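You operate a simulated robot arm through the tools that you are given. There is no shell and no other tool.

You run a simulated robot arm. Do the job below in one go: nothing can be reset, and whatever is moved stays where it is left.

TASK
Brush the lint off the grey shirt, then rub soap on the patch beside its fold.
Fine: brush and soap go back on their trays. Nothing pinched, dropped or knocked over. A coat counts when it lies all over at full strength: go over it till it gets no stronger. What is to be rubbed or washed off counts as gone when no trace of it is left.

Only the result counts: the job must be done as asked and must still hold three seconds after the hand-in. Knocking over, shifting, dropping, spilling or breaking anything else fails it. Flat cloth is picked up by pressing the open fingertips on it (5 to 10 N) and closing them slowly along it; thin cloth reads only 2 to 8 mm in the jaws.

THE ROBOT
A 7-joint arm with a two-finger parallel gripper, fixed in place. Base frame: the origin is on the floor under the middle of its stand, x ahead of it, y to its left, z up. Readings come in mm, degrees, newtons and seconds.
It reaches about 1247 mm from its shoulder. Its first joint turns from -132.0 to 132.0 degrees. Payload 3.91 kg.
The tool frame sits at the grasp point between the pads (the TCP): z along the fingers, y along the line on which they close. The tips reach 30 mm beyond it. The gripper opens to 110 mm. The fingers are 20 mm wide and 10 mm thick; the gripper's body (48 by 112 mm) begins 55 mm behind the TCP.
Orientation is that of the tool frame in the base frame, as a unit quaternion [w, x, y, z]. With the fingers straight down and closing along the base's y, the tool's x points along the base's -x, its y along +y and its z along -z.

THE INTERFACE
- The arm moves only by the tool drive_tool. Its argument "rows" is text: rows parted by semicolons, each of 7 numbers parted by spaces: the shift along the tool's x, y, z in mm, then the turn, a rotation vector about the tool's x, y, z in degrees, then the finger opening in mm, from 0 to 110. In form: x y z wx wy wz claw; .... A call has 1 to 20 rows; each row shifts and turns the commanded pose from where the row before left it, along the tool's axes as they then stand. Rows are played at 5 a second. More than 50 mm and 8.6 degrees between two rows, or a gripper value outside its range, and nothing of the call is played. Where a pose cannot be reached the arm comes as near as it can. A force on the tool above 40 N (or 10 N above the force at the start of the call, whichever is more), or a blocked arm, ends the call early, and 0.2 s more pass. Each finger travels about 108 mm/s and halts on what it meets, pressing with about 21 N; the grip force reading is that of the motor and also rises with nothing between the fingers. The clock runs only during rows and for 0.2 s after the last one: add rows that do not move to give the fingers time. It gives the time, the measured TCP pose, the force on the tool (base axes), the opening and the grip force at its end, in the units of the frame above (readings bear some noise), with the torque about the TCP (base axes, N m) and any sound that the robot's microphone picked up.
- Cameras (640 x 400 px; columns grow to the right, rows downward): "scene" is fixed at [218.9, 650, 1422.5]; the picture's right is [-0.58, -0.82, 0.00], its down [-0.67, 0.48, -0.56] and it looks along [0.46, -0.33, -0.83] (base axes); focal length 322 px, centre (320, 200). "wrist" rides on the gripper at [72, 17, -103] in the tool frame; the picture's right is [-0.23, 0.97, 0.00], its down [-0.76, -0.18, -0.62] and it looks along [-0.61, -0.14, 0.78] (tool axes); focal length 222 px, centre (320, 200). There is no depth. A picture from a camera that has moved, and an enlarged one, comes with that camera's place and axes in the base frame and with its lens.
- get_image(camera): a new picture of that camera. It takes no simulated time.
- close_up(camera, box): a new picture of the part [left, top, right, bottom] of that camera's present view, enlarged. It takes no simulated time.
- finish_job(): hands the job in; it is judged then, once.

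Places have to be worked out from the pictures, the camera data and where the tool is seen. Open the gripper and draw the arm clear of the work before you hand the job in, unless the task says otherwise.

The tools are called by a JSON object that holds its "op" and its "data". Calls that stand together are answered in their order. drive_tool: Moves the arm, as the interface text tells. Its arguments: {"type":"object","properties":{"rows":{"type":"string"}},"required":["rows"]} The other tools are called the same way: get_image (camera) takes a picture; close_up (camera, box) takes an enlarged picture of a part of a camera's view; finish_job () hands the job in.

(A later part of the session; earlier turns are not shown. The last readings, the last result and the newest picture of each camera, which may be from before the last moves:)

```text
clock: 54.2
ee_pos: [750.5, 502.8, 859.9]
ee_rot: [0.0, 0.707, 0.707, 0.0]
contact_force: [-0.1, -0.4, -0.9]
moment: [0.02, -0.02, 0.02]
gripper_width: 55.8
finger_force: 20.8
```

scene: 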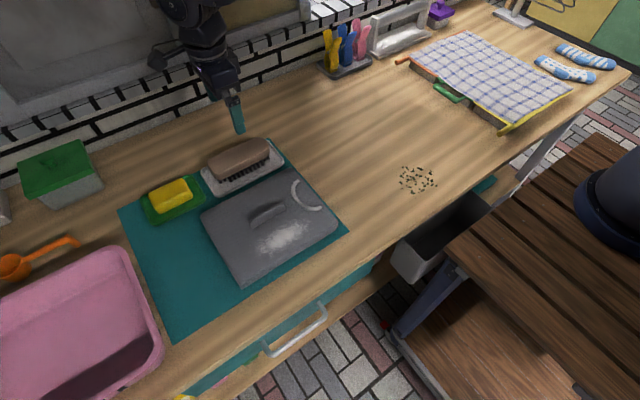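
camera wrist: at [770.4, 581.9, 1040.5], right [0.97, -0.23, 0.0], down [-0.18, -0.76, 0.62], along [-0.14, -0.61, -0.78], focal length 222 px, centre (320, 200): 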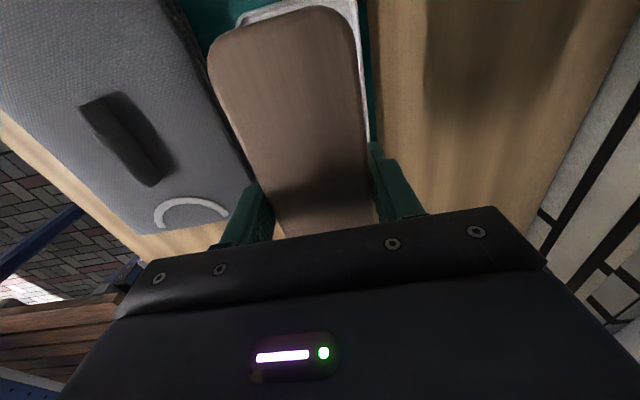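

{"op": "drive_tool", "data": {"rows": "0 0 3 0 0 0 40; 0 0 2 0 0 0 40; 0 0 2 0 0 0 40; 0 0 1 0 0 0 40; 0 0 0 0 0 0 40"}}

{"op": "close_up", "data": {"camera": "scene", "box": [190, 110, 310, 210]}}

```text
clock: 55.4
ee_pos: [749.6, 501.5, 852.1]
ee_rot: [0.0, 0.708, 0.707, 0.0]
contact_force: [0.0, -0.1, -1.0]
moment: [-0.02, -0.05, -0.02]
gripper_width: 55.9
finger_force: 20.5
```

```text
4.00 times, centred on (250, 160) of scene
camera zoom: at [218.9, 650.0, 1422.5], right [-0.58, -0.82, 0.0], down [-0.67, 0.48, -0.56], along [0.46, -0.33, -0.83], focal length 1289 px, centre (600, 360)
```

zoom: 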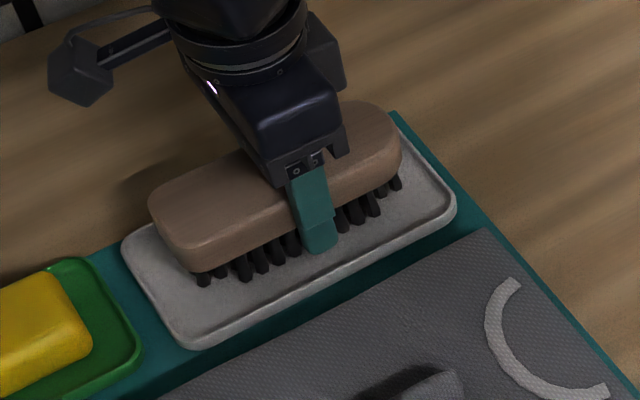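

No contact yet at z=852; I continue lowering in 1 mm steps.

{"op": "drive_tool", "data": {"rows": "2 0 1 0 0 0 40; 0 0 1 0 0 0 40; 0 0 1 0 0 0 40; 0 0 0 0 0 0 40; 0 0 0 0 0 0 40"}}

```text
clock: 56.6
ee_pos: [750.0, 503.9, 848.6]
ee_rot: [-0.001, 0.707, 0.708, 0.0]
contact_force: [-0.7, -0.1, -1.2]
moment: [-0.01, 0.0, 0.02]
gripper_width: 55.9
finger_force: 21.1
```

{"op": "drive_tool", "data": {"rows": "0 0 0.7 0 0 0 40; 0 0 0.7 0 0 0 40; 0 0 0.6 0 0 0 40; 0 0 0 0 0 0 40"}}

{"op": "close_up", "data": {"camera": "scene", "box": [200, 130, 290, 200]}}

```text
clock: 57.6
ee_pos: [749.8, 502.6, 846.7]
ee_rot: [0.0, 0.707, 0.707, 0.0]
contact_force: [0.1, -0.6, -1.3]
moment: [-0.02, 0.0, 0.01]
gripper_width: 56.0
finger_force: 20.8
```

```text
5.71 times, centred on (245, 165) of scene
camera zoom: at [218.9, 650.0, 1422.5], right [-0.58, -0.82, 0.0], down [-0.67, 0.48, -0.56], along [0.46, -0.33, -0.83], focal length 1842 px, centre (749, 400)
```

zoom: 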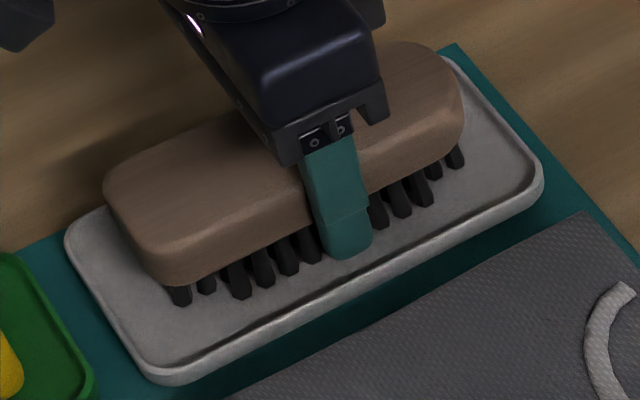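

The brush looks almost exactly as it lay at first; I lower a bit more until contact shows.

{"op": "drive_tool", "data": {"rows": "0 0 0.5 0 0 0 40; 0 0 0.5 0 0 0 40; 0 0 0 0 0 0 40"}}

```text
clock: 58.4
ee_pos: [749.6, 503.1, 845.3]
ee_rot: [0.0, 0.707, 0.707, 0.0]
contact_force: [0.1, -0.9, -1.7]
moment: [0.0, 0.0, -0.01]
gripper_width: 55.5
finger_force: 21.0
```

{"op": "drive_tool", "data": {"rows": "0 0 0.5 0 0 0 40; 0 0 0.5 0 0 0 40; 0 0 0 0 0 0 40"}}

```text
clock: 59.2
ee_pos: [749.3, 503.8, 845.1]
ee_rot: [0.0, 0.706, 0.708, 0.0]
contact_force: [-0.7, -0.5, 0.3]
moment: [-0.11, -0.05, 0.04]
gripper_width: 55.9
finger_force: 20.9
```

Contact detected. I release slowly, opening only to 66 mm so the fingers stay inside the tray rim, then rise.

{"op": "drive_tool", "data": {"rows": "0 0 0 0 0 0 54; 0 0 0 0 0 0 57; 0 0 0 0 0 0 60; 0 0 0 0 0 0 63; 0 0 0 0 0 0 66; 0 0 0 0 0 0 66; 0 0 0 0 0 0 66; 0 0 -4 0 0 0 66; 0 0 -8 0 0 0 66; 0 0 -15 0 0 0 66; 0 0 -20 0 0 0 66; 0 0 -20 0 0 0 66; 0 0 -20 0 0 0 66; 0 0 -20 0 0 0 80; 0 0 -20 0 0 0 110; 0 0 0 0 0 0 110; 0 0 0 0 0 0 110"}}

{"op": "get_image", "data": {"camera": "wrist"}}

{"op": "close_up", "data": {"camera": "scene", "box": [130, 100, 340, 280]}}

```text
clock: 62.8
ee_pos: [749.9, 502.9, 973.9]
ee_rot: [0.0, 0.707, 0.707, 0.0]
contact_force: [0.5, -0.8, -0.1]
moment: [0.01, -0.03, -0.01]
gripper_width: 110.2
finger_force: 0.0
```

```text
taken
camera wrist: at [766.4, 575.7, 1075.9], right [0.97, -0.23, 0.0], down [-0.18, -0.76, 0.62], along [-0.14, -0.61, -0.78], focal length 222 px, centre (320, 200)
```

wrist: 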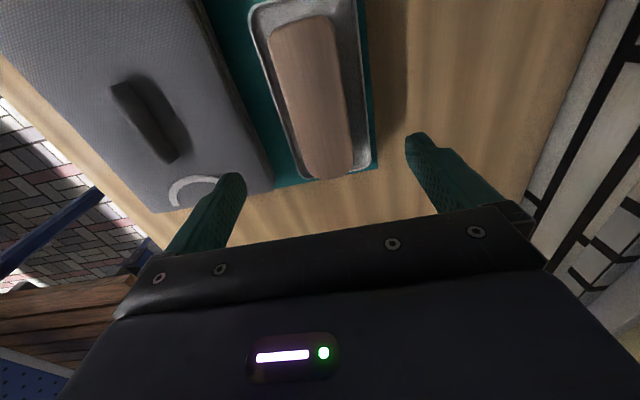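

```text
2.22 times, centred on (235, 190) of scene
camera zoom: at [218.9, 650.0, 1422.5], right [-0.58, -0.82, 0.0], down [-0.67, 0.48, -0.56], along [0.46, -0.33, -0.83], focal length 716 px, centre (509, 222)
```

zoom: 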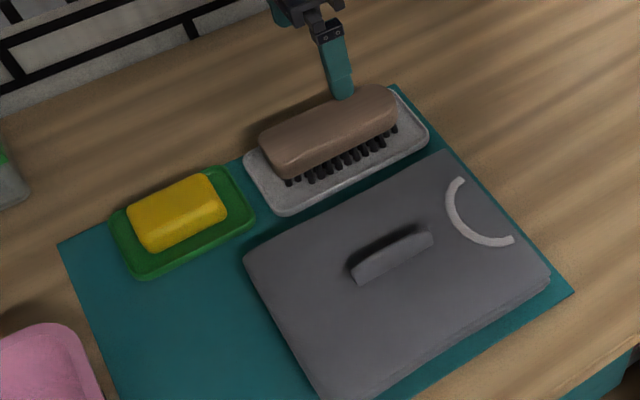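

Brush is back on its tray and the fingers are free. I move over the soap at about (755, 682) and yaw back to 0° so that the fingers close along y, across the soap's ends.

{"op": "drive_tool", "data": {"rows": "40 0 -8 0 0 0 110; 45 2 -8 0 0 0 110; 45 2 0 0 0 0 110; 45 1 0 0 0 0 110; 4 0 0 0 0 -8.18 110; 0 0 0 0 0 -8.18 110; 0 0 0 0 0 -8.18 110; 0 0 0 0 0 -8.18 110; 0 0 0 0 0 -8.18 110; 0 0 0 0 0 -8.18 110; 0 0 0 0 0 -8.18 110; 0 0 0 0 0 -8.18 110; 0 0 0 0 0 -8.18 110; 0 0 0 0 0 -8.18 110; 0 0 0 0 0 -8.2 110; 0 0 0 0 0 0 110; 0 0 0 0 0 0 110"}}

{"op": "get_image", "data": {"camera": "wrist"}}

{"op": "close_up", "data": {"camera": "scene", "box": [120, 160, 220, 230]}}

```text
clock: 66.4
ee_pos: [753.3, 683.6, 987.2]
ee_rot: [-0.001, 0.001, 1.0, 0.0]
contact_force: [-0.2, 0.1, 0.0]
moment: [0.01, 0.0, -0.04]
gripper_width: 110.0
finger_force: 0.0
```

```text
taken
camera wrist: at [681.3, 699.2, 1091.0], right [0.23, 0.97, 0.0], down [0.76, -0.18, 0.62], along [0.61, -0.14, -0.78], focal length 222 px, centre (320, 200)
```

wrist: 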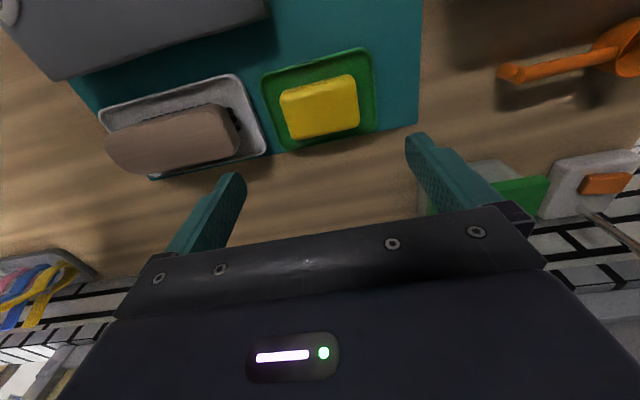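

```text
5.71 times, centred on (170, 195) of scene
camera zoom: at [218.9, 650.0, 1422.5], right [-0.58, -0.82, 0.0], down [-0.67, 0.48, -0.56], along [0.46, -0.33, -0.83], focal length 1842 px, centre (1177, 229)
```

zoom: 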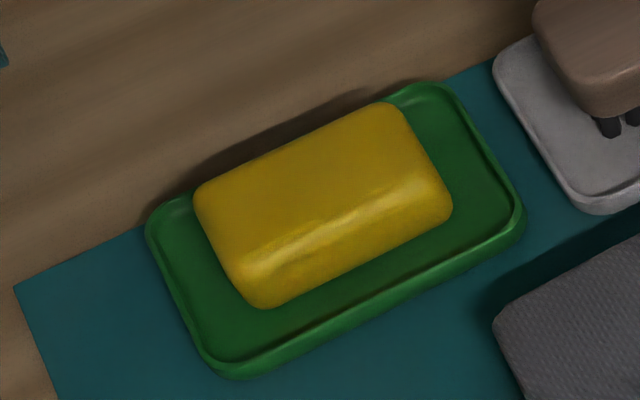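

{"op": "close_up", "data": {"camera": "wrist", "box": [250, 40, 390, 160]}}

```text
3.33 times, centred on (320, 100) of wrist
camera zoom: at [681.3, 699.2, 1091.0], right [0.23, 0.97, 0.0], down [0.76, -0.18, 0.62], along [0.61, -0.14, -0.78], focal length 740 px, centre (320, 533)
```

zoom: 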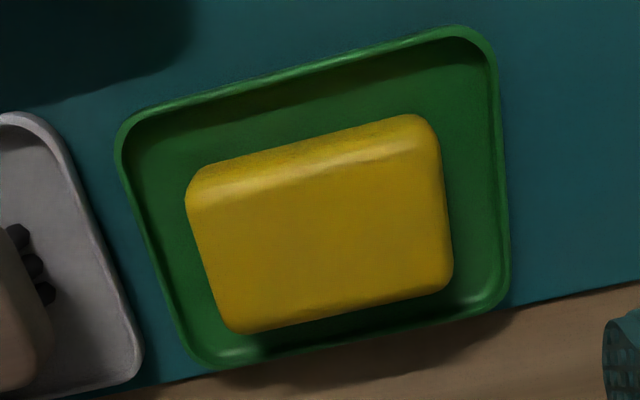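

The soap measures about 52 × 84 mm, centred near (759, 682), top near z 835. I go down to just above it with the fingers at 102 mm to check alignment.

{"op": "drive_tool", "data": {"rows": "-5.7 -0.5 20 0 0 0 102; 0 0 25 0 0 0 102; 0 0 25 0 0 0 102; 0 0 20 0 0 0 102; 0 0 15 0 0 0 102; 0 0 0 0 0 0 102; 0 0 0 0 0 0 102"}}

{"op": "get_image", "data": {"camera": "wrist"}}

{"op": "close_up", "data": {"camera": "scene", "box": [110, 130, 240, 230]}}

```text
clock: 68.0
ee_pos: [759.2, 681.3, 880.6]
ee_rot: [0.0, 0.0, 1.0, -0.001]
contact_force: [-0.3, 0.5, 0.2]
moment: [0.0, 0.02, 0.0]
gripper_width: 101.9
finger_force: 0.0
```

```text
taken
camera wrist: at [686.6, 699.0, 985.3], right [0.23, 0.97, 0.0], down [0.76, -0.18, 0.62], along [0.61, -0.14, -0.78], focal length 222 px, centre (320, 200)
```

wrist: 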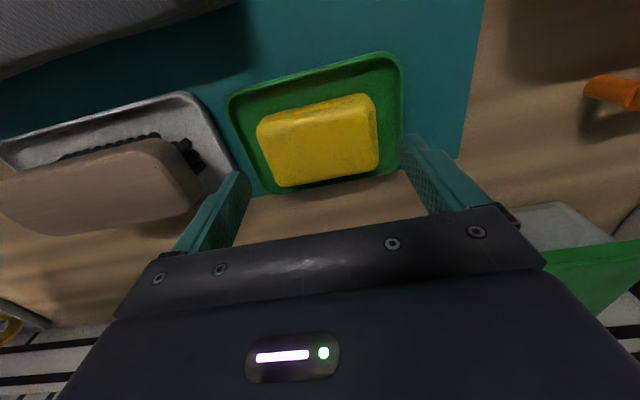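

```text
4.00 times, centred on (175, 180) of scene
camera zoom: at [218.9, 650.0, 1422.5], right [-0.58, -0.82, 0.0], down [-0.67, 0.48, -0.56], along [0.46, -0.33, -0.83], focal length 1289 px, centre (900, 280)
```

zoom: 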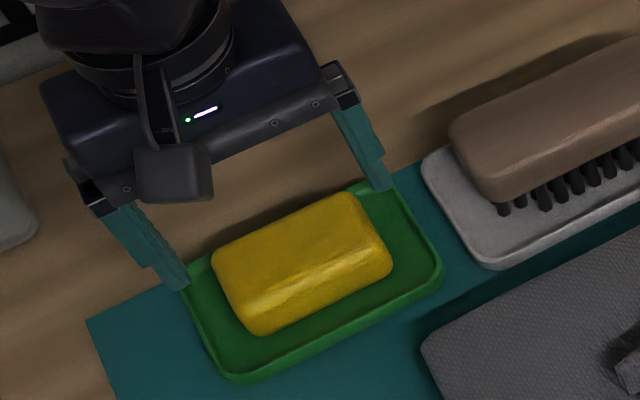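

Alignment is good (soap centre ≈ (760, 682)). I descend to z≈848 with the tips a little above the tray rim.

{"op": "drive_tool", "data": {"rows": "-0.5 0.7 12 0 0 0 102; 0 0 10 0 0 0 102; 0 0 6 0 0 0 102; 0 0 4 0 0 0 102; 0 0 0 0 0 0 102; 0 0 0 0 0 0 102"}}

{"op": "get_image", "data": {"camera": "wrist"}}

{"op": "close_up", "data": {"camera": "scene", "box": [110, 130, 240, 230]}}

```text
clock: 69.4
ee_pos: [760.1, 681.7, 851.0]
ee_rot: [0.0, 0.0, 1.0, 0.0]
contact_force: [0.3, -0.4, 0.3]
moment: [-0.01, -0.02, 0.03]
gripper_width: 101.9
finger_force: 0.1
```

```text
taken
camera wrist: at [687.5, 698.9, 955.0], right [0.23, 0.97, 0.0], down [0.76, -0.18, 0.62], along [0.61, -0.14, -0.78], focal length 222 px, centre (320, 200)
```

wrist: 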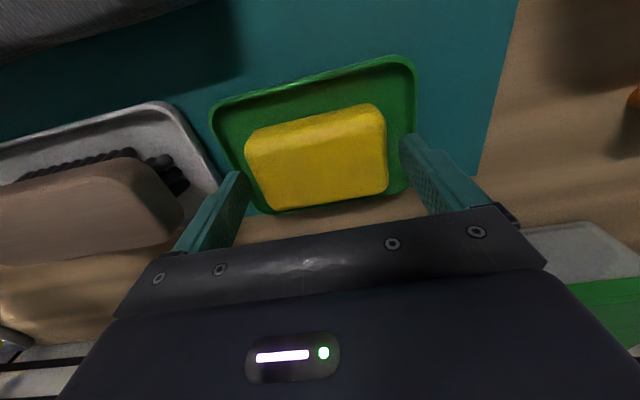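

```text
4.00 times, centred on (175, 180) of scene
camera zoom: at [218.9, 650.0, 1422.5], right [-0.58, -0.82, 0.0], down [-0.67, 0.48, -0.56], along [0.46, -0.33, -0.83], focal length 1289 px, centre (900, 280)
```

zoom: 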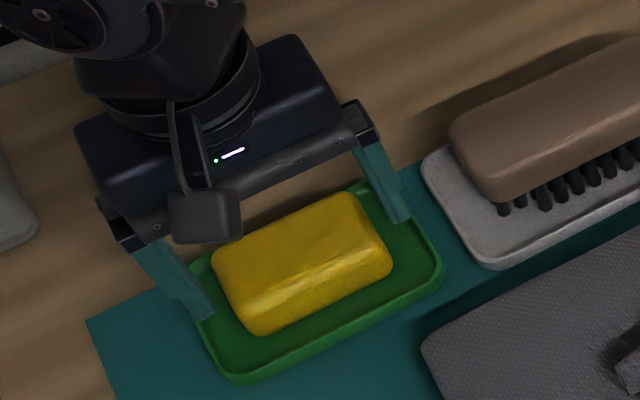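

Pads are beside the soap ends. I lower 3 mm more and close slowly.

{"op": "drive_tool", "data": {"rows": "0 0 1.5 0 0 0 102; 0 0 1.5 0 0 0 102; 0 0 0 0 0 0 98; 0 0 0 0 0 0 94; 0 0 0 0 0 0 91; 0 0 0 0 0 0 88; 0 0 0 0 0 0 85; 0 0 0 0 0 0 82; 0 0 0 0 0 0 79; 0 0 0 0 0 0 75; 0 0 0 0 0 0 70; 0 0 0 0 0 0 70; 0 0 0 0 0 0 70"}}

{"op": "get_image", "data": {"camera": "wrist"}}

{"op": "close_up", "data": {"camera": "scene", "box": [110, 130, 240, 230]}}

```text
clock: 72.2
ee_pos: [760.3, 683.0, 848.1]
ee_rot: [0.0, 0.0, 1.0, -0.001]
contact_force: [0.7, 0.1, -0.2]
moment: [0.0, 0.03, 0.03]
gripper_width: 84.6
finger_force: 20.5
```

```text
taken
camera wrist: at [687.8, 699.7, 951.3], right [0.23, 0.97, 0.0], down [0.76, -0.18, 0.62], along [0.61, -0.14, -0.78], focal length 222 px, centre (320, 200)
```

wrist: 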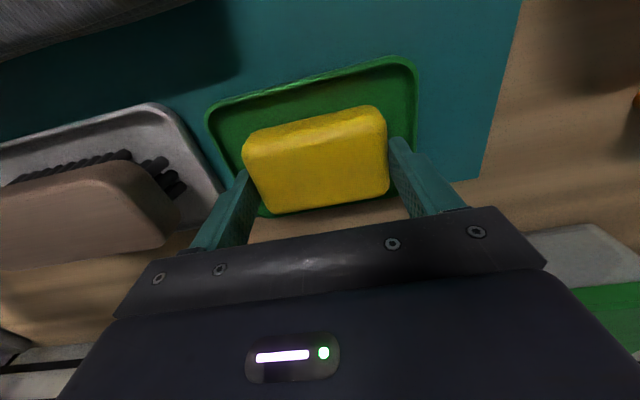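

```text
4.00 times, centred on (175, 180) of scene
camera zoom: at [218.9, 650.0, 1422.5], right [-0.58, -0.82, 0.0], down [-0.67, 0.48, -0.56], along [0.46, -0.33, -0.83], focal length 1289 px, centre (900, 280)
```

zoom: 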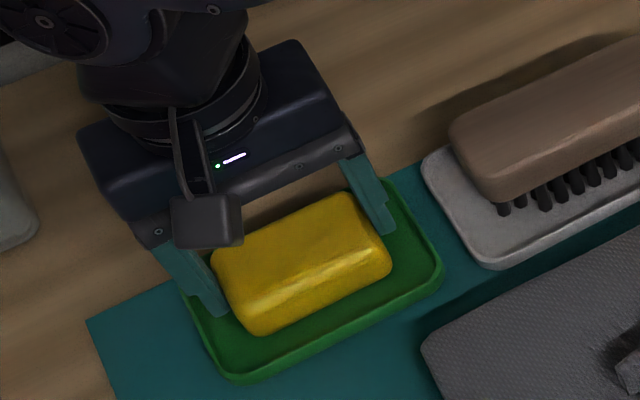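

Soap gripped at 84.6 mm with 20 N. I lift it slowly.

{"op": "drive_tool", "data": {"rows": "0 0 -4 0 0 0 70; 0 0 -8 0 0 0 70; 0 0 -15 0 0 0 70; 0 0 -20 0 0 0 70; 0 0 -20 0 0 0 70; 0 0 -13 0 0 0 70; 0 0 0 0 0 0 70; 0 0 0 0 0 0 70"}}

{"op": "get_image", "data": {"camera": "wrist"}}

{"op": "close_up", "data": {"camera": "scene", "box": [110, 100, 340, 280]}}

```text
clock: 74.0
ee_pos: [760.6, 681.8, 928.3]
ee_rot: [0.001, 0.0, 1.0, 0.0]
contact_force: [-0.2, -0.2, -2.2]
moment: [-0.03, 0.0, -0.01]
gripper_width: 84.4
finger_force: 20.7
```

```text
taken
camera wrist: at [689.2, 699.7, 1032.3], right [0.23, 0.97, 0.0], down [0.76, -0.18, 0.62], along [0.61, -0.14, -0.78], focal length 222 px, centre (320, 200)
```

wrist: 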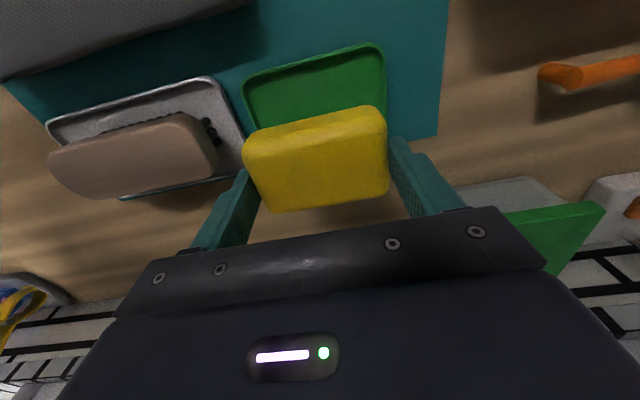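

```text
2.22 times, centred on (225, 190) of scene
camera zoom: at [218.9, 650.0, 1422.5], right [-0.58, -0.82, 0.0], down [-0.67, 0.48, -0.56], along [0.46, -0.33, -0.83], focal length 716 px, centre (531, 222)
```

zoom: 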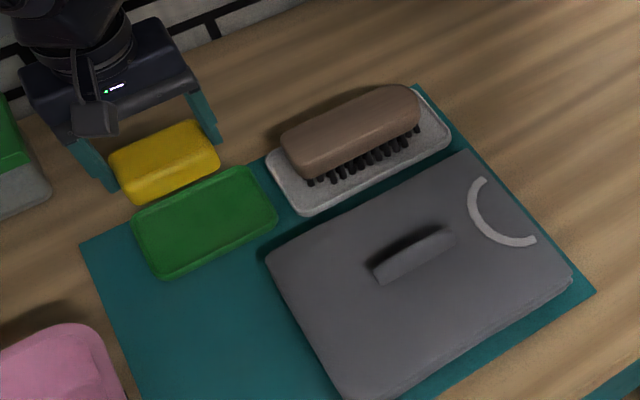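

Soap is held level. I carry it towards the shirt, stopping at x≈640 so the camera can see the patch behind the fold from above.

{"op": "drive_tool", "data": {"rows": "15 -20 -5 0 0 0 70; 26 -32 0 0 0 0 70; 26 -32 0 0 0 0 70; 26 -32 0 0 0 0 70; 27 -30 0 0 0 0 70; 0 0 0 0 0 0 70; 0 0 0 0 0 0 70"}}

{"op": "get_image", "data": {"camera": "wrist"}}

{"op": "close_up", "data": {"camera": "wrist", "box": [220, 0, 420, 120]}}

```text
clock: 75.6
ee_pos: [639.7, 535.7, 930.7]
ee_rot: [0.0, 0.0, 1.0, 0.0]
contact_force: [-0.5, -0.5, -1.4]
moment: [0.01, 0.01, -0.02]
gripper_width: 84.6
finger_force: 20.9
```

```text
taken
camera wrist: at [567.2, 552.4, 1035.0], right [0.23, 0.97, 0.0], down [0.76, -0.18, 0.62], along [0.61, -0.14, -0.78], focal length 222 px, centre (320, 200)
```

wrist: 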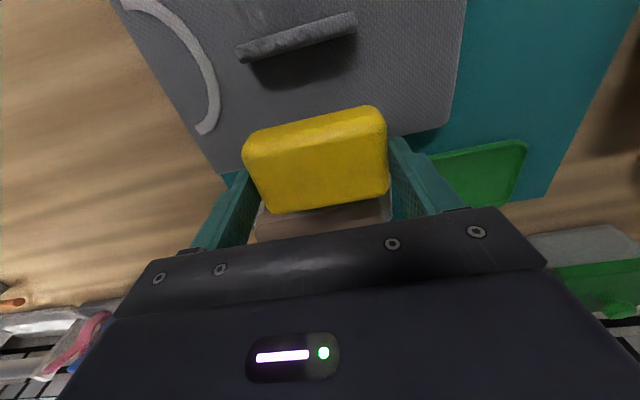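

```text
3.20 times, centred on (320, 60) of wrist
camera zoom: at [567.2, 552.4, 1035.0], right [0.23, 0.97, 0.0], down [0.76, -0.18, 0.62], along [0.61, -0.14, -0.78], focal length 711 px, centre (320, 648)
```

zoom: 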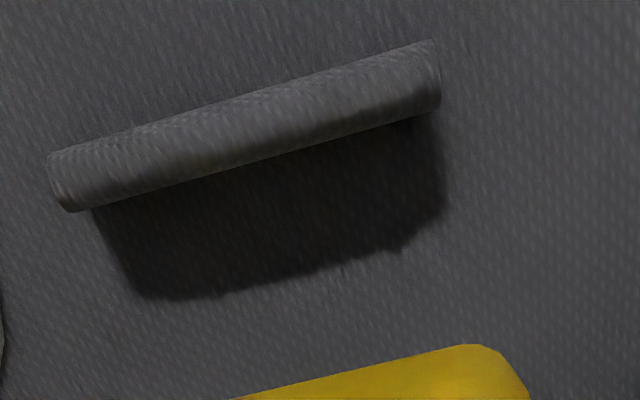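

The dark zone behind the fold (x≈580–603, y≈494–577) might be partly the fold's shadow. To test, I hold the soap where it blocks the light, and compare in the scene view.

{"op": "drive_tool", "data": {"rows": "25 -5 -5 0 0 0 70; 35 -10 -5 0 0 0 70; 35 -10 -4 0 0 0 70; 35 -10 0 0 0 0 70; 33 -9 0 0 0 0 70; 0 0 0 0 0 0 70; 0 0 0 0 0 0 70"}}

{"op": "close_up", "data": {"camera": "scene", "box": [200, 140, 360, 280]}}

{"op": "get_image", "data": {"camera": "wrist"}}

```text
clock: 77.2
ee_pos: [475.3, 493.3, 947.9]
ee_rot: [0.0, 0.0, 1.0, 0.0]
contact_force: [0.1, -0.4, -1.8]
moment: [0.0, -0.03, 0.0]
gripper_width: 84.7
finger_force: 20.9
```

```text
2.86 times, centred on (280, 210) of scene
camera zoom: at [218.9, 650.0, 1422.5], right [-0.58, -0.82, 0.0], down [-0.67, 0.48, -0.56], along [0.46, -0.33, -0.83], focal length 921 px, centre (434, 171)
```

zoom: 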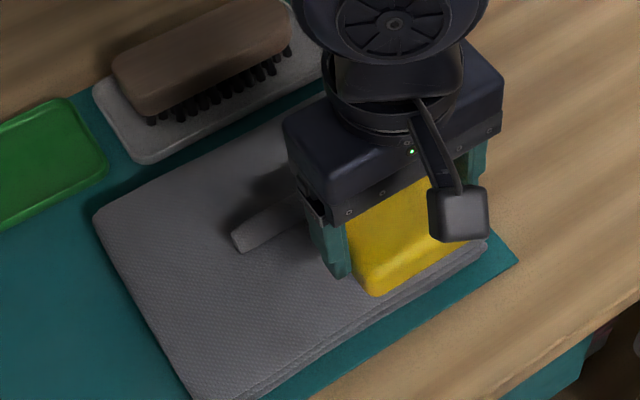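

```text
taken
camera wrist: at [403.0, 510.7, 1051.4], right [0.23, 0.97, 0.0], down [0.76, -0.18, 0.62], along [0.61, -0.14, -0.78], focal length 222 px, centre (320, 200)
```

wrist: 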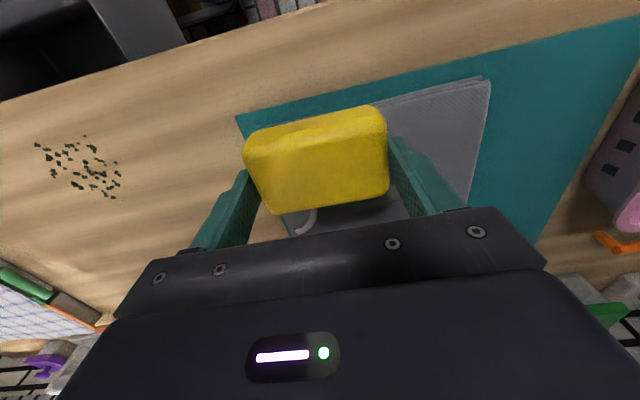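

The left end of the fold is visible with the gripper shading it; I enlarge that part.

{"op": "close_up", "data": {"camera": "scene", "box": [240, 170, 300, 220]}}

```text
8.00 times, centred on (270, 195) of scene
camera zoom: at [218.9, 650.0, 1422.5], right [-0.58, -0.82, 0.0], down [-0.67, 0.48, -0.56], along [0.46, -0.33, -0.83], focal length 2578 px, centre (720, 240)
```

zoom: 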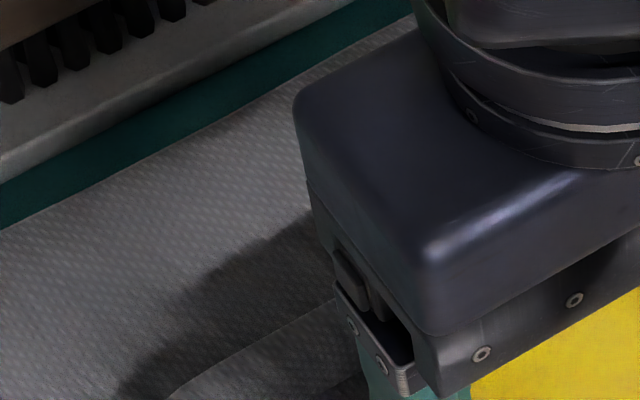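

The dark zone looks largely like shadow, so I need a clean look at the whole shirt. I move the soap away over to the mat's free side and inspect.

{"op": "drive_tool", "data": {"rows": "10 30 -10 0 0 0 70; 10 45 -10 0 0 0 70; 10 45 0 0 0 0 70; 10 45 0 0 0 0 70; 0 45 0 0 0 0 70; 0 30 0 0 0 0 70; 0 0 0 0 0 0 70; 0 0 0 0 0 0 70"}}

{"op": "close_up", "data": {"camera": "scene", "box": [200, 150, 350, 290]}}

{"op": "close_up", "data": {"camera": "scene", "box": [230, 190, 300, 230]}}

{"op": "get_image", "data": {"camera": "wrist"}}

```text
clock: 79.0
ee_pos: [437.5, 734.1, 965.6]
ee_rot: [0.0, 0.0, 1.0, 0.0]
contact_force: [-0.1, 0.2, -1.1]
moment: [0.03, 0.0, -0.02]
gripper_width: 84.5
finger_force: 20.6
```

```text
2.86 times, centred on (275, 220) of scene
camera zoom: at [218.9, 650.0, 1422.5], right [-0.58, -0.82, 0.0], down [-0.67, 0.48, -0.56], along [0.46, -0.33, -0.83], focal length 921 px, centre (449, 143)
```

zoom: 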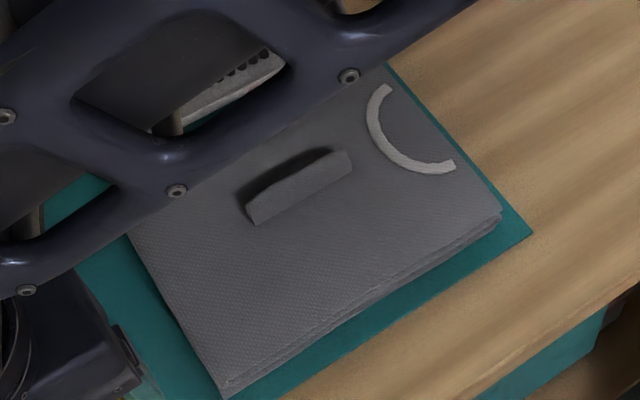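

```text
9.14 times, centred on (265, 210) of scene
camera zoom: at [218.9, 650.0, 1422.5], right [-0.58, -0.82, 0.0], down [-0.67, 0.48, -0.56], along [0.46, -0.33, -0.83], focal length 2946 px, centre (823, 109)
```

zoom: 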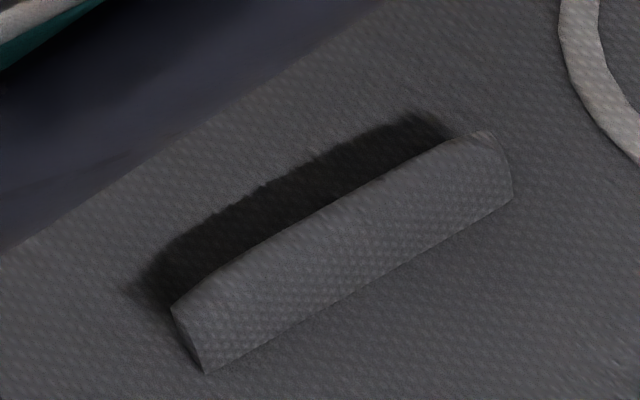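

```text
taken
camera wrist: at [365.3, 750.4, 1069.8], right [0.23, 0.97, 0.0], down [0.76, -0.18, 0.62], along [0.61, -0.14, -0.78], focal length 222 px, centre (320, 200)
```

wrist: 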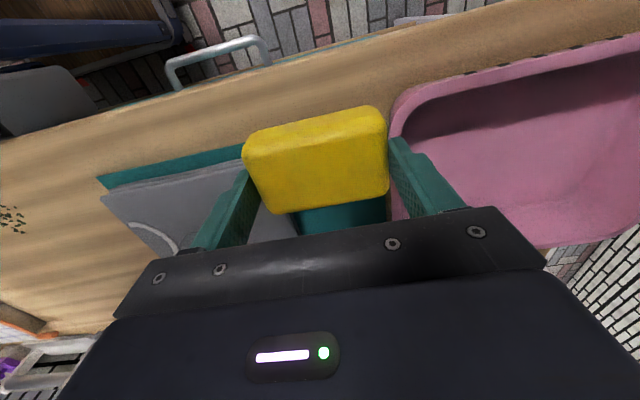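

The dark area behind the fold has furry, stain-like edges and rounded corners, so I take it as the patch: x≈580–603, y≈494–577. I carry the soap over it, keeping its near face a few mm clear of the fold.

{"op": "drive_tool", "data": {"rows": "-20 -22 0 0 0 0 70; -33 -38 0 0 0 0 70; -33 -38 0 0 0 0 70; -33 -38 5 0 0 0 70; -33 -38 10 0 0 0 70; -23 -25 10 0 0 0 70; 0 0 10 0 0 0 70; 0 0 0 0 0 0 70; 0 0 0 0 0 0 70"}}

{"op": "get_image", "data": {"camera": "wrist"}}

{"op": "close_up", "data": {"camera": "wrist", "box": [230, 0, 400, 130]}}

```text
refused: row 2 steps farther than a row can; nothing moved
```

```text
taken
camera wrist: at [365.3, 750.4, 1069.8], right [0.23, 0.97, 0.0], down [0.76, -0.18, 0.62], along [0.61, -0.14, -0.78], focal length 222 px, centre (320, 200)
```

wrist: 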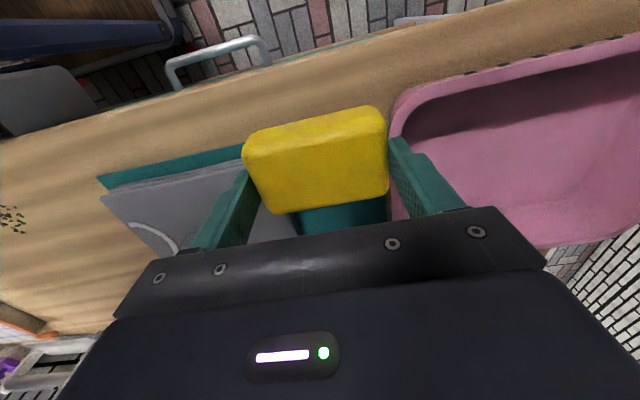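

```text
3.08 times, centred on (315, 65) of wrist
camera zoom: at [365.3, 750.4, 1069.8], right [0.23, 0.97, 0.0], down [0.76, -0.18, 0.62], along [0.61, -0.14, -0.78], focal length 684 px, centre (335, 615)
```

zoom: 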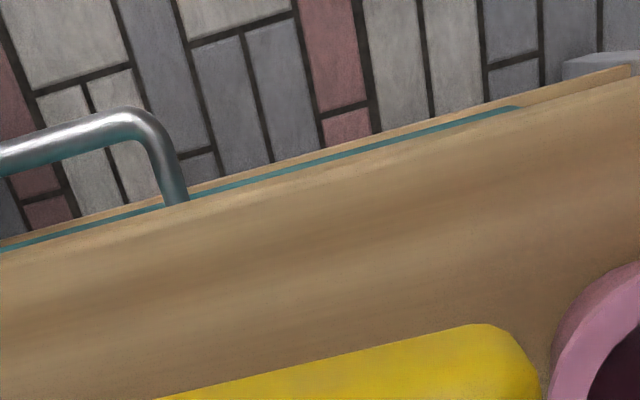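

The call was refused because a row stepped over 50 mm; I repeat it with smaller rows.

{"op": "drive_tool", "data": {"rows": "-20 -22 0 0 0 0 70; -26 -30 0 0 0 0 70; -26 -30 0 0 0 0 70; -26 -30 0 0 0 0 70; -26 -30 0 0 0 0 70; -26 -30 5 0 0 0 70; -25 -27 10 0 0 0 70; 0 0 10 0 0 0 70; 0 0 10 0 0 0 70; 0 0 0 0 0 0 70; 0 0 0 0 0 0 70"}}

{"op": "get_image", "data": {"camera": "wrist"}}

{"op": "close_up", "data": {"camera": "wrist", "box": [230, 0, 400, 130]}}

```text
clock: 81.4
ee_pos: [613.0, 533.3, 933.6]
ee_rot: [0.0, 0.0, 1.0, 0.0]
contact_force: [-0.8, -0.1, -0.9]
moment: [0.0, 0.01, 0.02]
gripper_width: 84.4
finger_force: 20.8
```

```text
taken
camera wrist: at [539.9, 550.4, 1036.6], right [0.23, 0.97, 0.0], down [0.76, -0.18, 0.62], along [0.61, -0.14, -0.78], focal length 222 px, centre (320, 200)
```

wrist: 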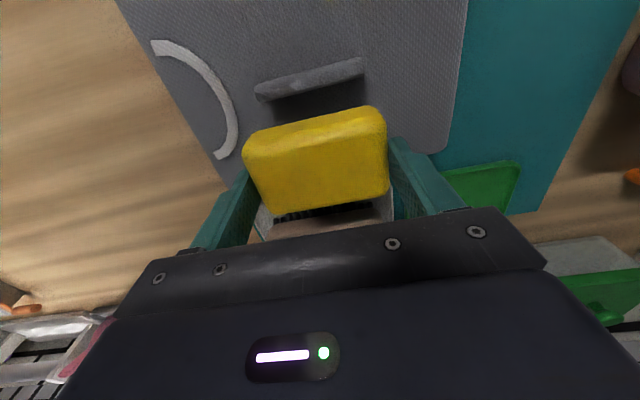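

```text
3.08 times, centred on (315, 65) of wrist
camera zoom: at [539.9, 550.4, 1036.6], right [0.23, 0.97, 0.0], down [0.76, -0.18, 0.62], along [0.61, -0.14, -0.78], focal length 684 px, centre (335, 615)
```

zoom: 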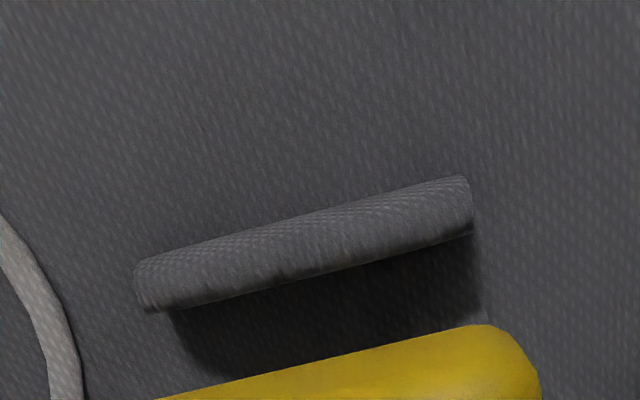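

At (613, 533) the soap is above the patch with the fold in view. I lower further towards z≈885.

{"op": "drive_tool", "data": {"rows": "0 2 15 0 0 0 70; 0 0 15 0 0 0 70; 0 0 12 0 0 0 70; 0 0 5 0 0 0 70; 0 0 0 0 0 0 70; 0 0 0 0 0 0 70"}}

{"op": "close_up", "data": {"camera": "wrist", "box": [200, 0, 400, 140]}}

{"op": "close_up", "data": {"camera": "scene", "box": [210, 150, 330, 250]}}

```text
clock: 82.8
ee_pos: [612.6, 535.9, 885.6]
ee_rot: [0.0, 0.0, 1.0, 0.0]
contact_force: [-0.5, 0.3, -2.6]
moment: [-0.02, -0.02, -0.02]
gripper_width: 84.4
finger_force: 20.4
```

```text
2.86 times, centred on (300, 70) of wrist
camera zoom: at [540.1, 553.4, 989.3], right [0.23, 0.97, 0.0], down [0.76, -0.18, 0.62], along [0.61, -0.14, -0.78], focal length 635 px, centre (377, 571)
```

zoom: 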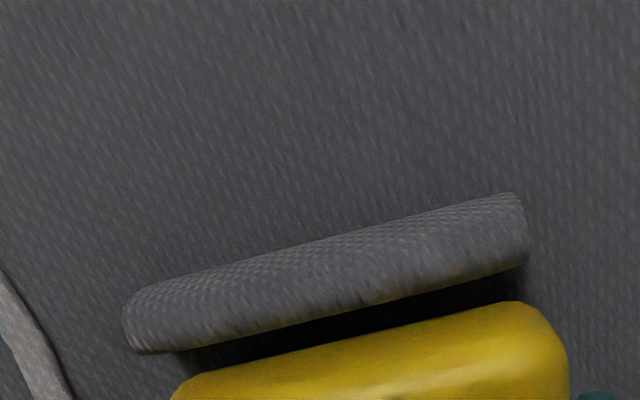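

```text
4.00 times, centred on (270, 200) of scene
camera zoom: at [218.9, 650.0, 1422.5], right [-0.58, -0.82, 0.0], down [-0.67, 0.48, -0.56], along [0.46, -0.33, -0.83], focal length 1289 px, centre (520, 200)
```

zoom: 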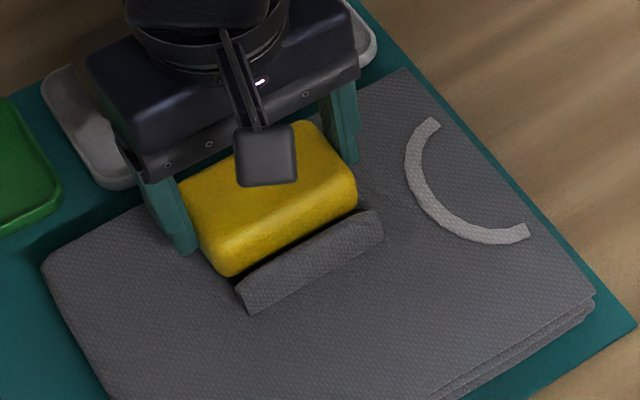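

The soap matches the fold's length and stays on its far side with a small gap. I lower in small steps until contact.

{"op": "drive_tool", "data": {"rows": "0 0 2 0 0 0 70; 0 0 2 0 0 0 70; 0 0 2 0 0 0 70; 0 0 0 0 0 0 70; 0 0 0 0 0 0 70"}}

```text
clock: 84.0
ee_pos: [612.3, 535.6, 880.1]
ee_rot: [0.001, -0.001, 1.0, 0.0]
contact_force: [0.7, 0.4, -1.4]
moment: [0.01, 0.0, -0.01]
gripper_width: 84.6
finger_force: 20.8
```

{"op": "drive_tool", "data": {"rows": "0 0 1 0 0 0 70; 0 0 1 0 0 0 70; 0 0 1 0 0 0 70; 0 0 0 0 0 0 70; 0 0 0 0 0 0 70"}}

```text
clock: 85.2
ee_pos: [612.8, 537.1, 877.2]
ee_rot: [-0.001, 0.0, 1.0, 0.0]
contact_force: [-1.8, -1.6, 7.1]
moment: [-0.18, 0.11, 0.03]
gripper_width: 84.6
finger_force: 20.8
```

Contact with about 8.5 N. I rub along y in short strokes (±8 mm).

{"op": "drive_tool", "data": {"rows": "0 4 0 0 0 0 70; 0 4 0 0 0 0 70; 0 -5 0 0 0 0 70; 0 -5 0 0 0 0 70; 0 -6 0 0 0 0 70; 0 5 0 0 0 0 70; 0 5 0 0 0 0 70; 0 6 0 0 0 0 70; 0 -4 0 0 0 0 70; 0 -4 0 0 0 0 70; 0 0 0 0 0 0 70"}}

{"op": "close_up", "data": {"camera": "wrist", "box": [200, 0, 400, 140]}}

{"op": "close_up", "data": {"camera": "scene", "box": [210, 150, 330, 250]}}

```text
clock: 87.6
ee_pos: [612.8, 536.8, 876.4]
ee_rot: [0.0, 0.0, 1.0, 0.0]
contact_force: [-0.9, 4.9, 9.3]
moment: [0.15, 0.07, -0.03]
gripper_width: 84.8
finger_force: 21.1
```

```text
2.86 times, centred on (300, 70) of wrist
camera zoom: at [540.4, 553.4, 980.0], right [0.23, 0.97, 0.0], down [0.76, -0.18, 0.62], along [0.61, -0.14, -0.78], focal length 635 px, centre (377, 571)
```

zoom: 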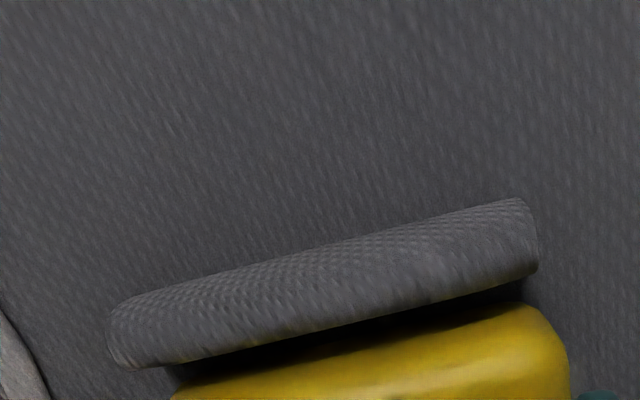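

```text
4.00 times, centred on (270, 200) of scene
camera zoom: at [218.9, 650.0, 1422.5], right [-0.58, -0.82, 0.0], down [-0.67, 0.48, -0.56], along [0.46, -0.33, -0.83], focal length 1289 px, centre (520, 200)
```

zoom: 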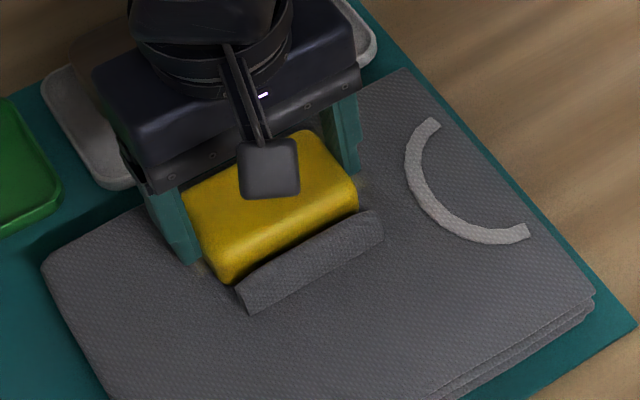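

There are faint light traces by the soap's ends. I lift and back off to x≈645 to inspect what the rubbing did.

{"op": "drive_tool", "data": {"rows": "0 0 -8 0 0 0 70; 0 0 -15 0 0 0 70; 0 0 -20 0 0 0 70; -15 0 -10 0 0 0 70; -18 0 0 0 0 0 70; 0 0 0 0 0 0 70; 0 0 0 0 0 0 70"}}

{"op": "close_up", "data": {"camera": "wrist", "box": [200, 0, 420, 130]}}

{"op": "close_up", "data": {"camera": "scene", "box": [210, 150, 330, 250]}}

```text
clock: 89.2
ee_pos: [644.0, 535.8, 929.7]
ee_rot: [0.0, 0.0, 1.0, 0.0]
contact_force: [0.6, 0.1, -0.7]
moment: [-0.01, 0.01, -0.04]
gripper_width: 84.5
finger_force: 20.7
```

```text
2.91 times, centred on (310, 65) of wrist
camera zoom: at [571.9, 552.9, 1033.4], right [0.23, 0.97, 0.0], down [0.76, -0.18, 0.62], along [0.61, -0.14, -0.78], focal length 646 px, centre (349, 593)
```

zoom: 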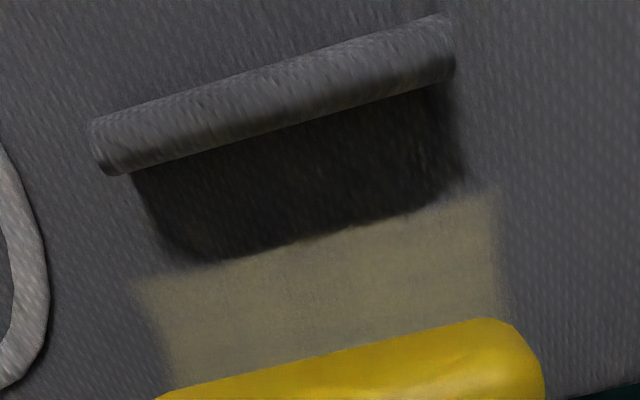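

```text
4.00 times, centred on (270, 200) of scene
camera zoom: at [218.9, 650.0, 1422.5], right [-0.58, -0.82, 0.0], down [-0.67, 0.48, -0.56], along [0.46, -0.33, -0.83], focal length 1289 px, centre (520, 200)
```

zoom: 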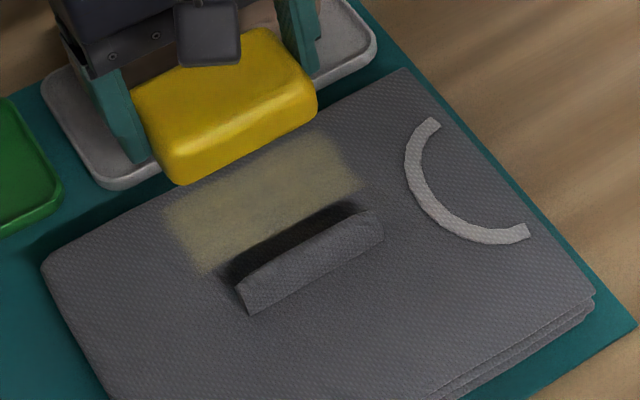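

A soap coat now shows, apparently from x≈602 to 652, y≈484–584, with the dark band next to the fold not clearly coated. I zoom in to check the dark band and the coat's true edges.

{"op": "close_up", "data": {"camera": "scene", "box": [235, 175, 305, 225]}}

{"op": "close_up", "data": {"camera": "wrist", "box": [220, 20, 380, 110]}}

```text
8.00 times, centred on (270, 200) of scene
camera zoom: at [218.9, 650.0, 1422.5], right [-0.58, -0.82, 0.0], down [-0.67, 0.48, -0.56], along [0.46, -0.33, -0.83], focal length 2578 px, centre (720, 200)
```

zoom: 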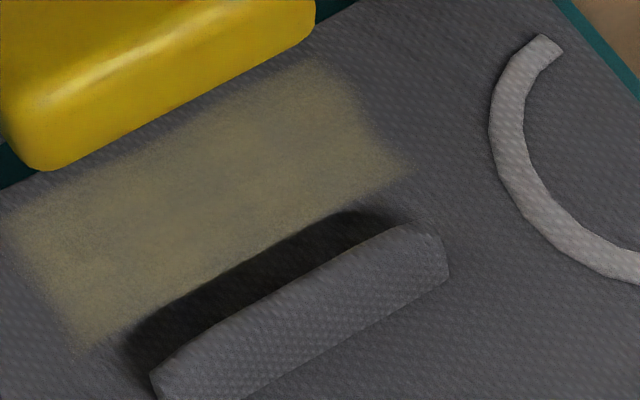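

```text
4.00 times, centred on (300, 65) of wrist
camera zoom: at [571.9, 552.9, 1033.4], right [0.23, 0.97, 0.0], down [0.76, -0.18, 0.62], along [0.61, -0.14, -0.78], focal length 888 px, centre (400, 740)
```

zoom: 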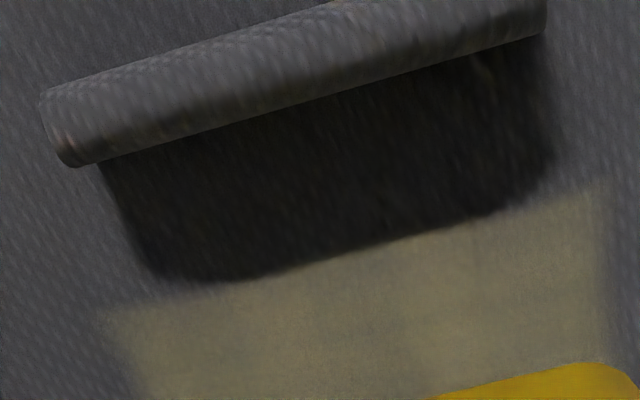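

The coat lies about 15 mm farther out (x≈603–651) than where I held the soap (≈586–639). To learn how the coat follows the soap, I go back, this time 4 mm closer to the fold, touch down gently and rub a little, watching the x-force.

{"op": "drive_tool", "data": {"rows": "20 0 0 0 0 0 70; 15.5 0 10 0 0 0 70; 0 0 20 0 0 0 70; 0 0 15 0 0 0 70; 0 0 5 0 0 0 70; 0 0 0 0 0 0 70; 0 0 0 0 0 0 70"}}

{"op": "close_up", "data": {"camera": "wrist", "box": [200, 0, 400, 140]}}

```text
clock: 90.8
ee_pos: [608.9, 534.6, 879.5]
ee_rot: [0.0, -0.001, 1.0, 0.0]
contact_force: [-0.5, -0.3, -1.0]
moment: [0.0, -0.01, 0.03]
gripper_width: 84.5
finger_force: 21.0
```

```text
2.86 times, centred on (300, 70) of wrist
camera zoom: at [536.3, 551.2, 983.3], right [0.23, 0.97, 0.0], down [0.76, -0.18, 0.62], along [0.61, -0.14, -0.78], focal length 635 px, centre (377, 571)
```

zoom: 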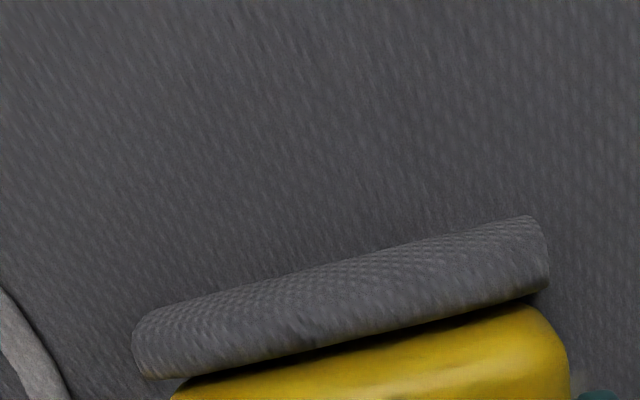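

The soap is just above the shirt, a small gap from the fold. I lower the remaining 3 mm.

{"op": "drive_tool", "data": {"rows": "0 0 1 0 0 0 70; 0 0 1 0 0 0 70; 0 0 1 0 0 0 70; 0 0 0 0 0 0 70"}}

```text
clock: 91.8
ee_pos: [609.0, 534.5, 876.5]
ee_rot: [0.0, 0.0, 1.0, 0.0]
contact_force: [-0.1, 0.3, -1.8]
moment: [-0.01, -0.01, 0.0]
gripper_width: 84.5
finger_force: 20.9
```

{"op": "drive_tool", "data": {"rows": "0 0 0.5 0 0 0 70; 0 0 0.5 0 0 0 70; 0 0 0 0 0 0 70; 0 0 0 0 0 0 70"}}

```text
clock: 92.8
ee_pos: [609.2, 535.5, 876.1]
ee_rot: [0.0, 0.0, 1.0, 0.001]
contact_force: [-2.6, -1.3, 14.4]
moment: [-0.05, 0.1, 0.0]
gripper_width: 84.4
finger_force: 21.0
```

Contact at ~16 N; I ease 0.3 mm and rub ±6 mm along y, then check the view.

{"op": "drive_tool", "data": {"rows": "0 0 -0.3 0 0 0 70; 0 3 0 0 0 0 70; 0 3 0 0 0 0 70; 0 -4 0 0 0 0 70; 0 -4 0 0 0 0 70; 0 -4 0 0 0 0 70; 0 4 0 0 0 0 70; 0 4 0 0 0 0 70; 0 4 0 0 0 0 70; 0 -3 0 0 0 0 70; 0 -3 0 0 0 0 70; 0 0 0 0 0 0 70"}}

{"op": "drive_tool", "data": {"rows": "0 0 -8 0 0 0 70; 0 0 -15 0 0 0 70; 0 0 -20 0 0 0 70; -15 0 -10 0 0 0 70; -22 0 0 0 0 0 70; 0 0 0 0 0 0 70; 0 0 0 0 0 0 70"}}

{"op": "close_up", "data": {"camera": "wrist", "box": [200, 0, 420, 130]}}

{"op": "close_up", "data": {"camera": "scene", "box": [235, 175, 305, 225]}}

```text
clock: 95.4
ee_pos: [609.7, 536.5, 875.5]
ee_rot: [0.0, 0.001, 1.0, 0.0]
contact_force: [0.5, 2.6, 5.5]
moment: [-0.06, 0.0, 0.02]
gripper_width: 84.7
finger_force: 20.8
```

```text
clock: 97.0
ee_pos: [648.8, 536.8, 930.4]
ee_rot: [0.0, 0.0, 1.0, 0.0]
contact_force: [0.5, -0.3, -1.0]
moment: [0.01, 0.02, -0.03]
gripper_width: 84.6
finger_force: 20.3
```

```text
2.91 times, centred on (310, 65) of wrist
camera zoom: at [575.7, 553.9, 1033.5], right [0.23, 0.97, 0.0], down [0.76, -0.18, 0.62], along [0.61, -0.14, -0.78], focal length 646 px, centre (349, 593)
```

zoom: 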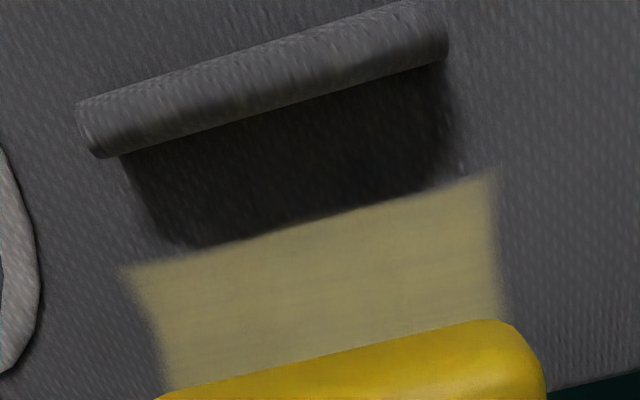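

```text
8.00 times, centred on (270, 200) of scene
camera zoom: at [218.9, 650.0, 1422.5], right [-0.58, -0.82, 0.0], down [-0.67, 0.48, -0.56], along [0.46, -0.33, -0.83], focal length 2578 px, centre (720, 200)
```

zoom: 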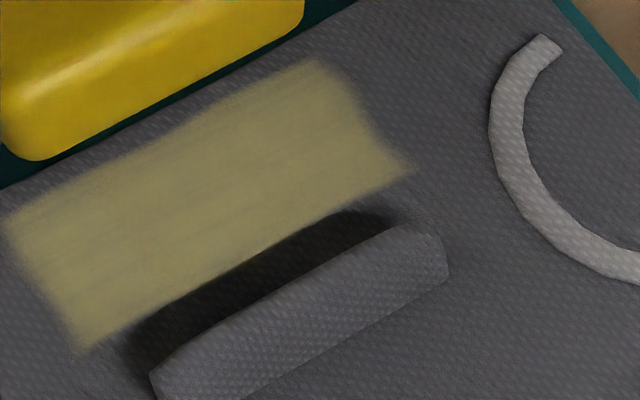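

The coat grew stronger but kept the same outline, so the patch itself is about x 602–652, y 484–584. I centre the soap over it at (627, 535) and lower.

{"op": "drive_tool", "data": {"rows": "11 0 0 0 0 0 70; 11 -1.5 10 0 0 0 70; 0 0 20 0 0 0 70; 0 0 15 0 0 0 70; 0 0 5 0 0 0 70; 0 0 2 0 0 0 70; 0 0 0 0 0 0 70; 0 0 0 0 0 0 70"}}

```text
clock: 98.8
ee_pos: [626.6, 534.8, 875.3]
ee_rot: [0.0, 0.0, 1.0, 0.0]
contact_force: [0.5, -0.7, -2.0]
moment: [-0.01, -0.03, -0.01]
gripper_width: 84.5
finger_force: 20.6
```

{"op": "drive_tool", "data": {"rows": "0 0 0.7 0 0 0 70; 0 0 0.6 0 0 0 70; 0 0 0 0 0 0 70; 0 0 0 0 0 0 70"}}

```text
clock: 99.8
ee_pos: [625.5, 535.2, 875.2]
ee_rot: [0.0, -0.001, 1.0, 0.0]
contact_force: [2.1, -1.6, 6.0]
moment: [-0.17, -0.09, 0.04]
gripper_width: 84.4
finger_force: 21.1
```

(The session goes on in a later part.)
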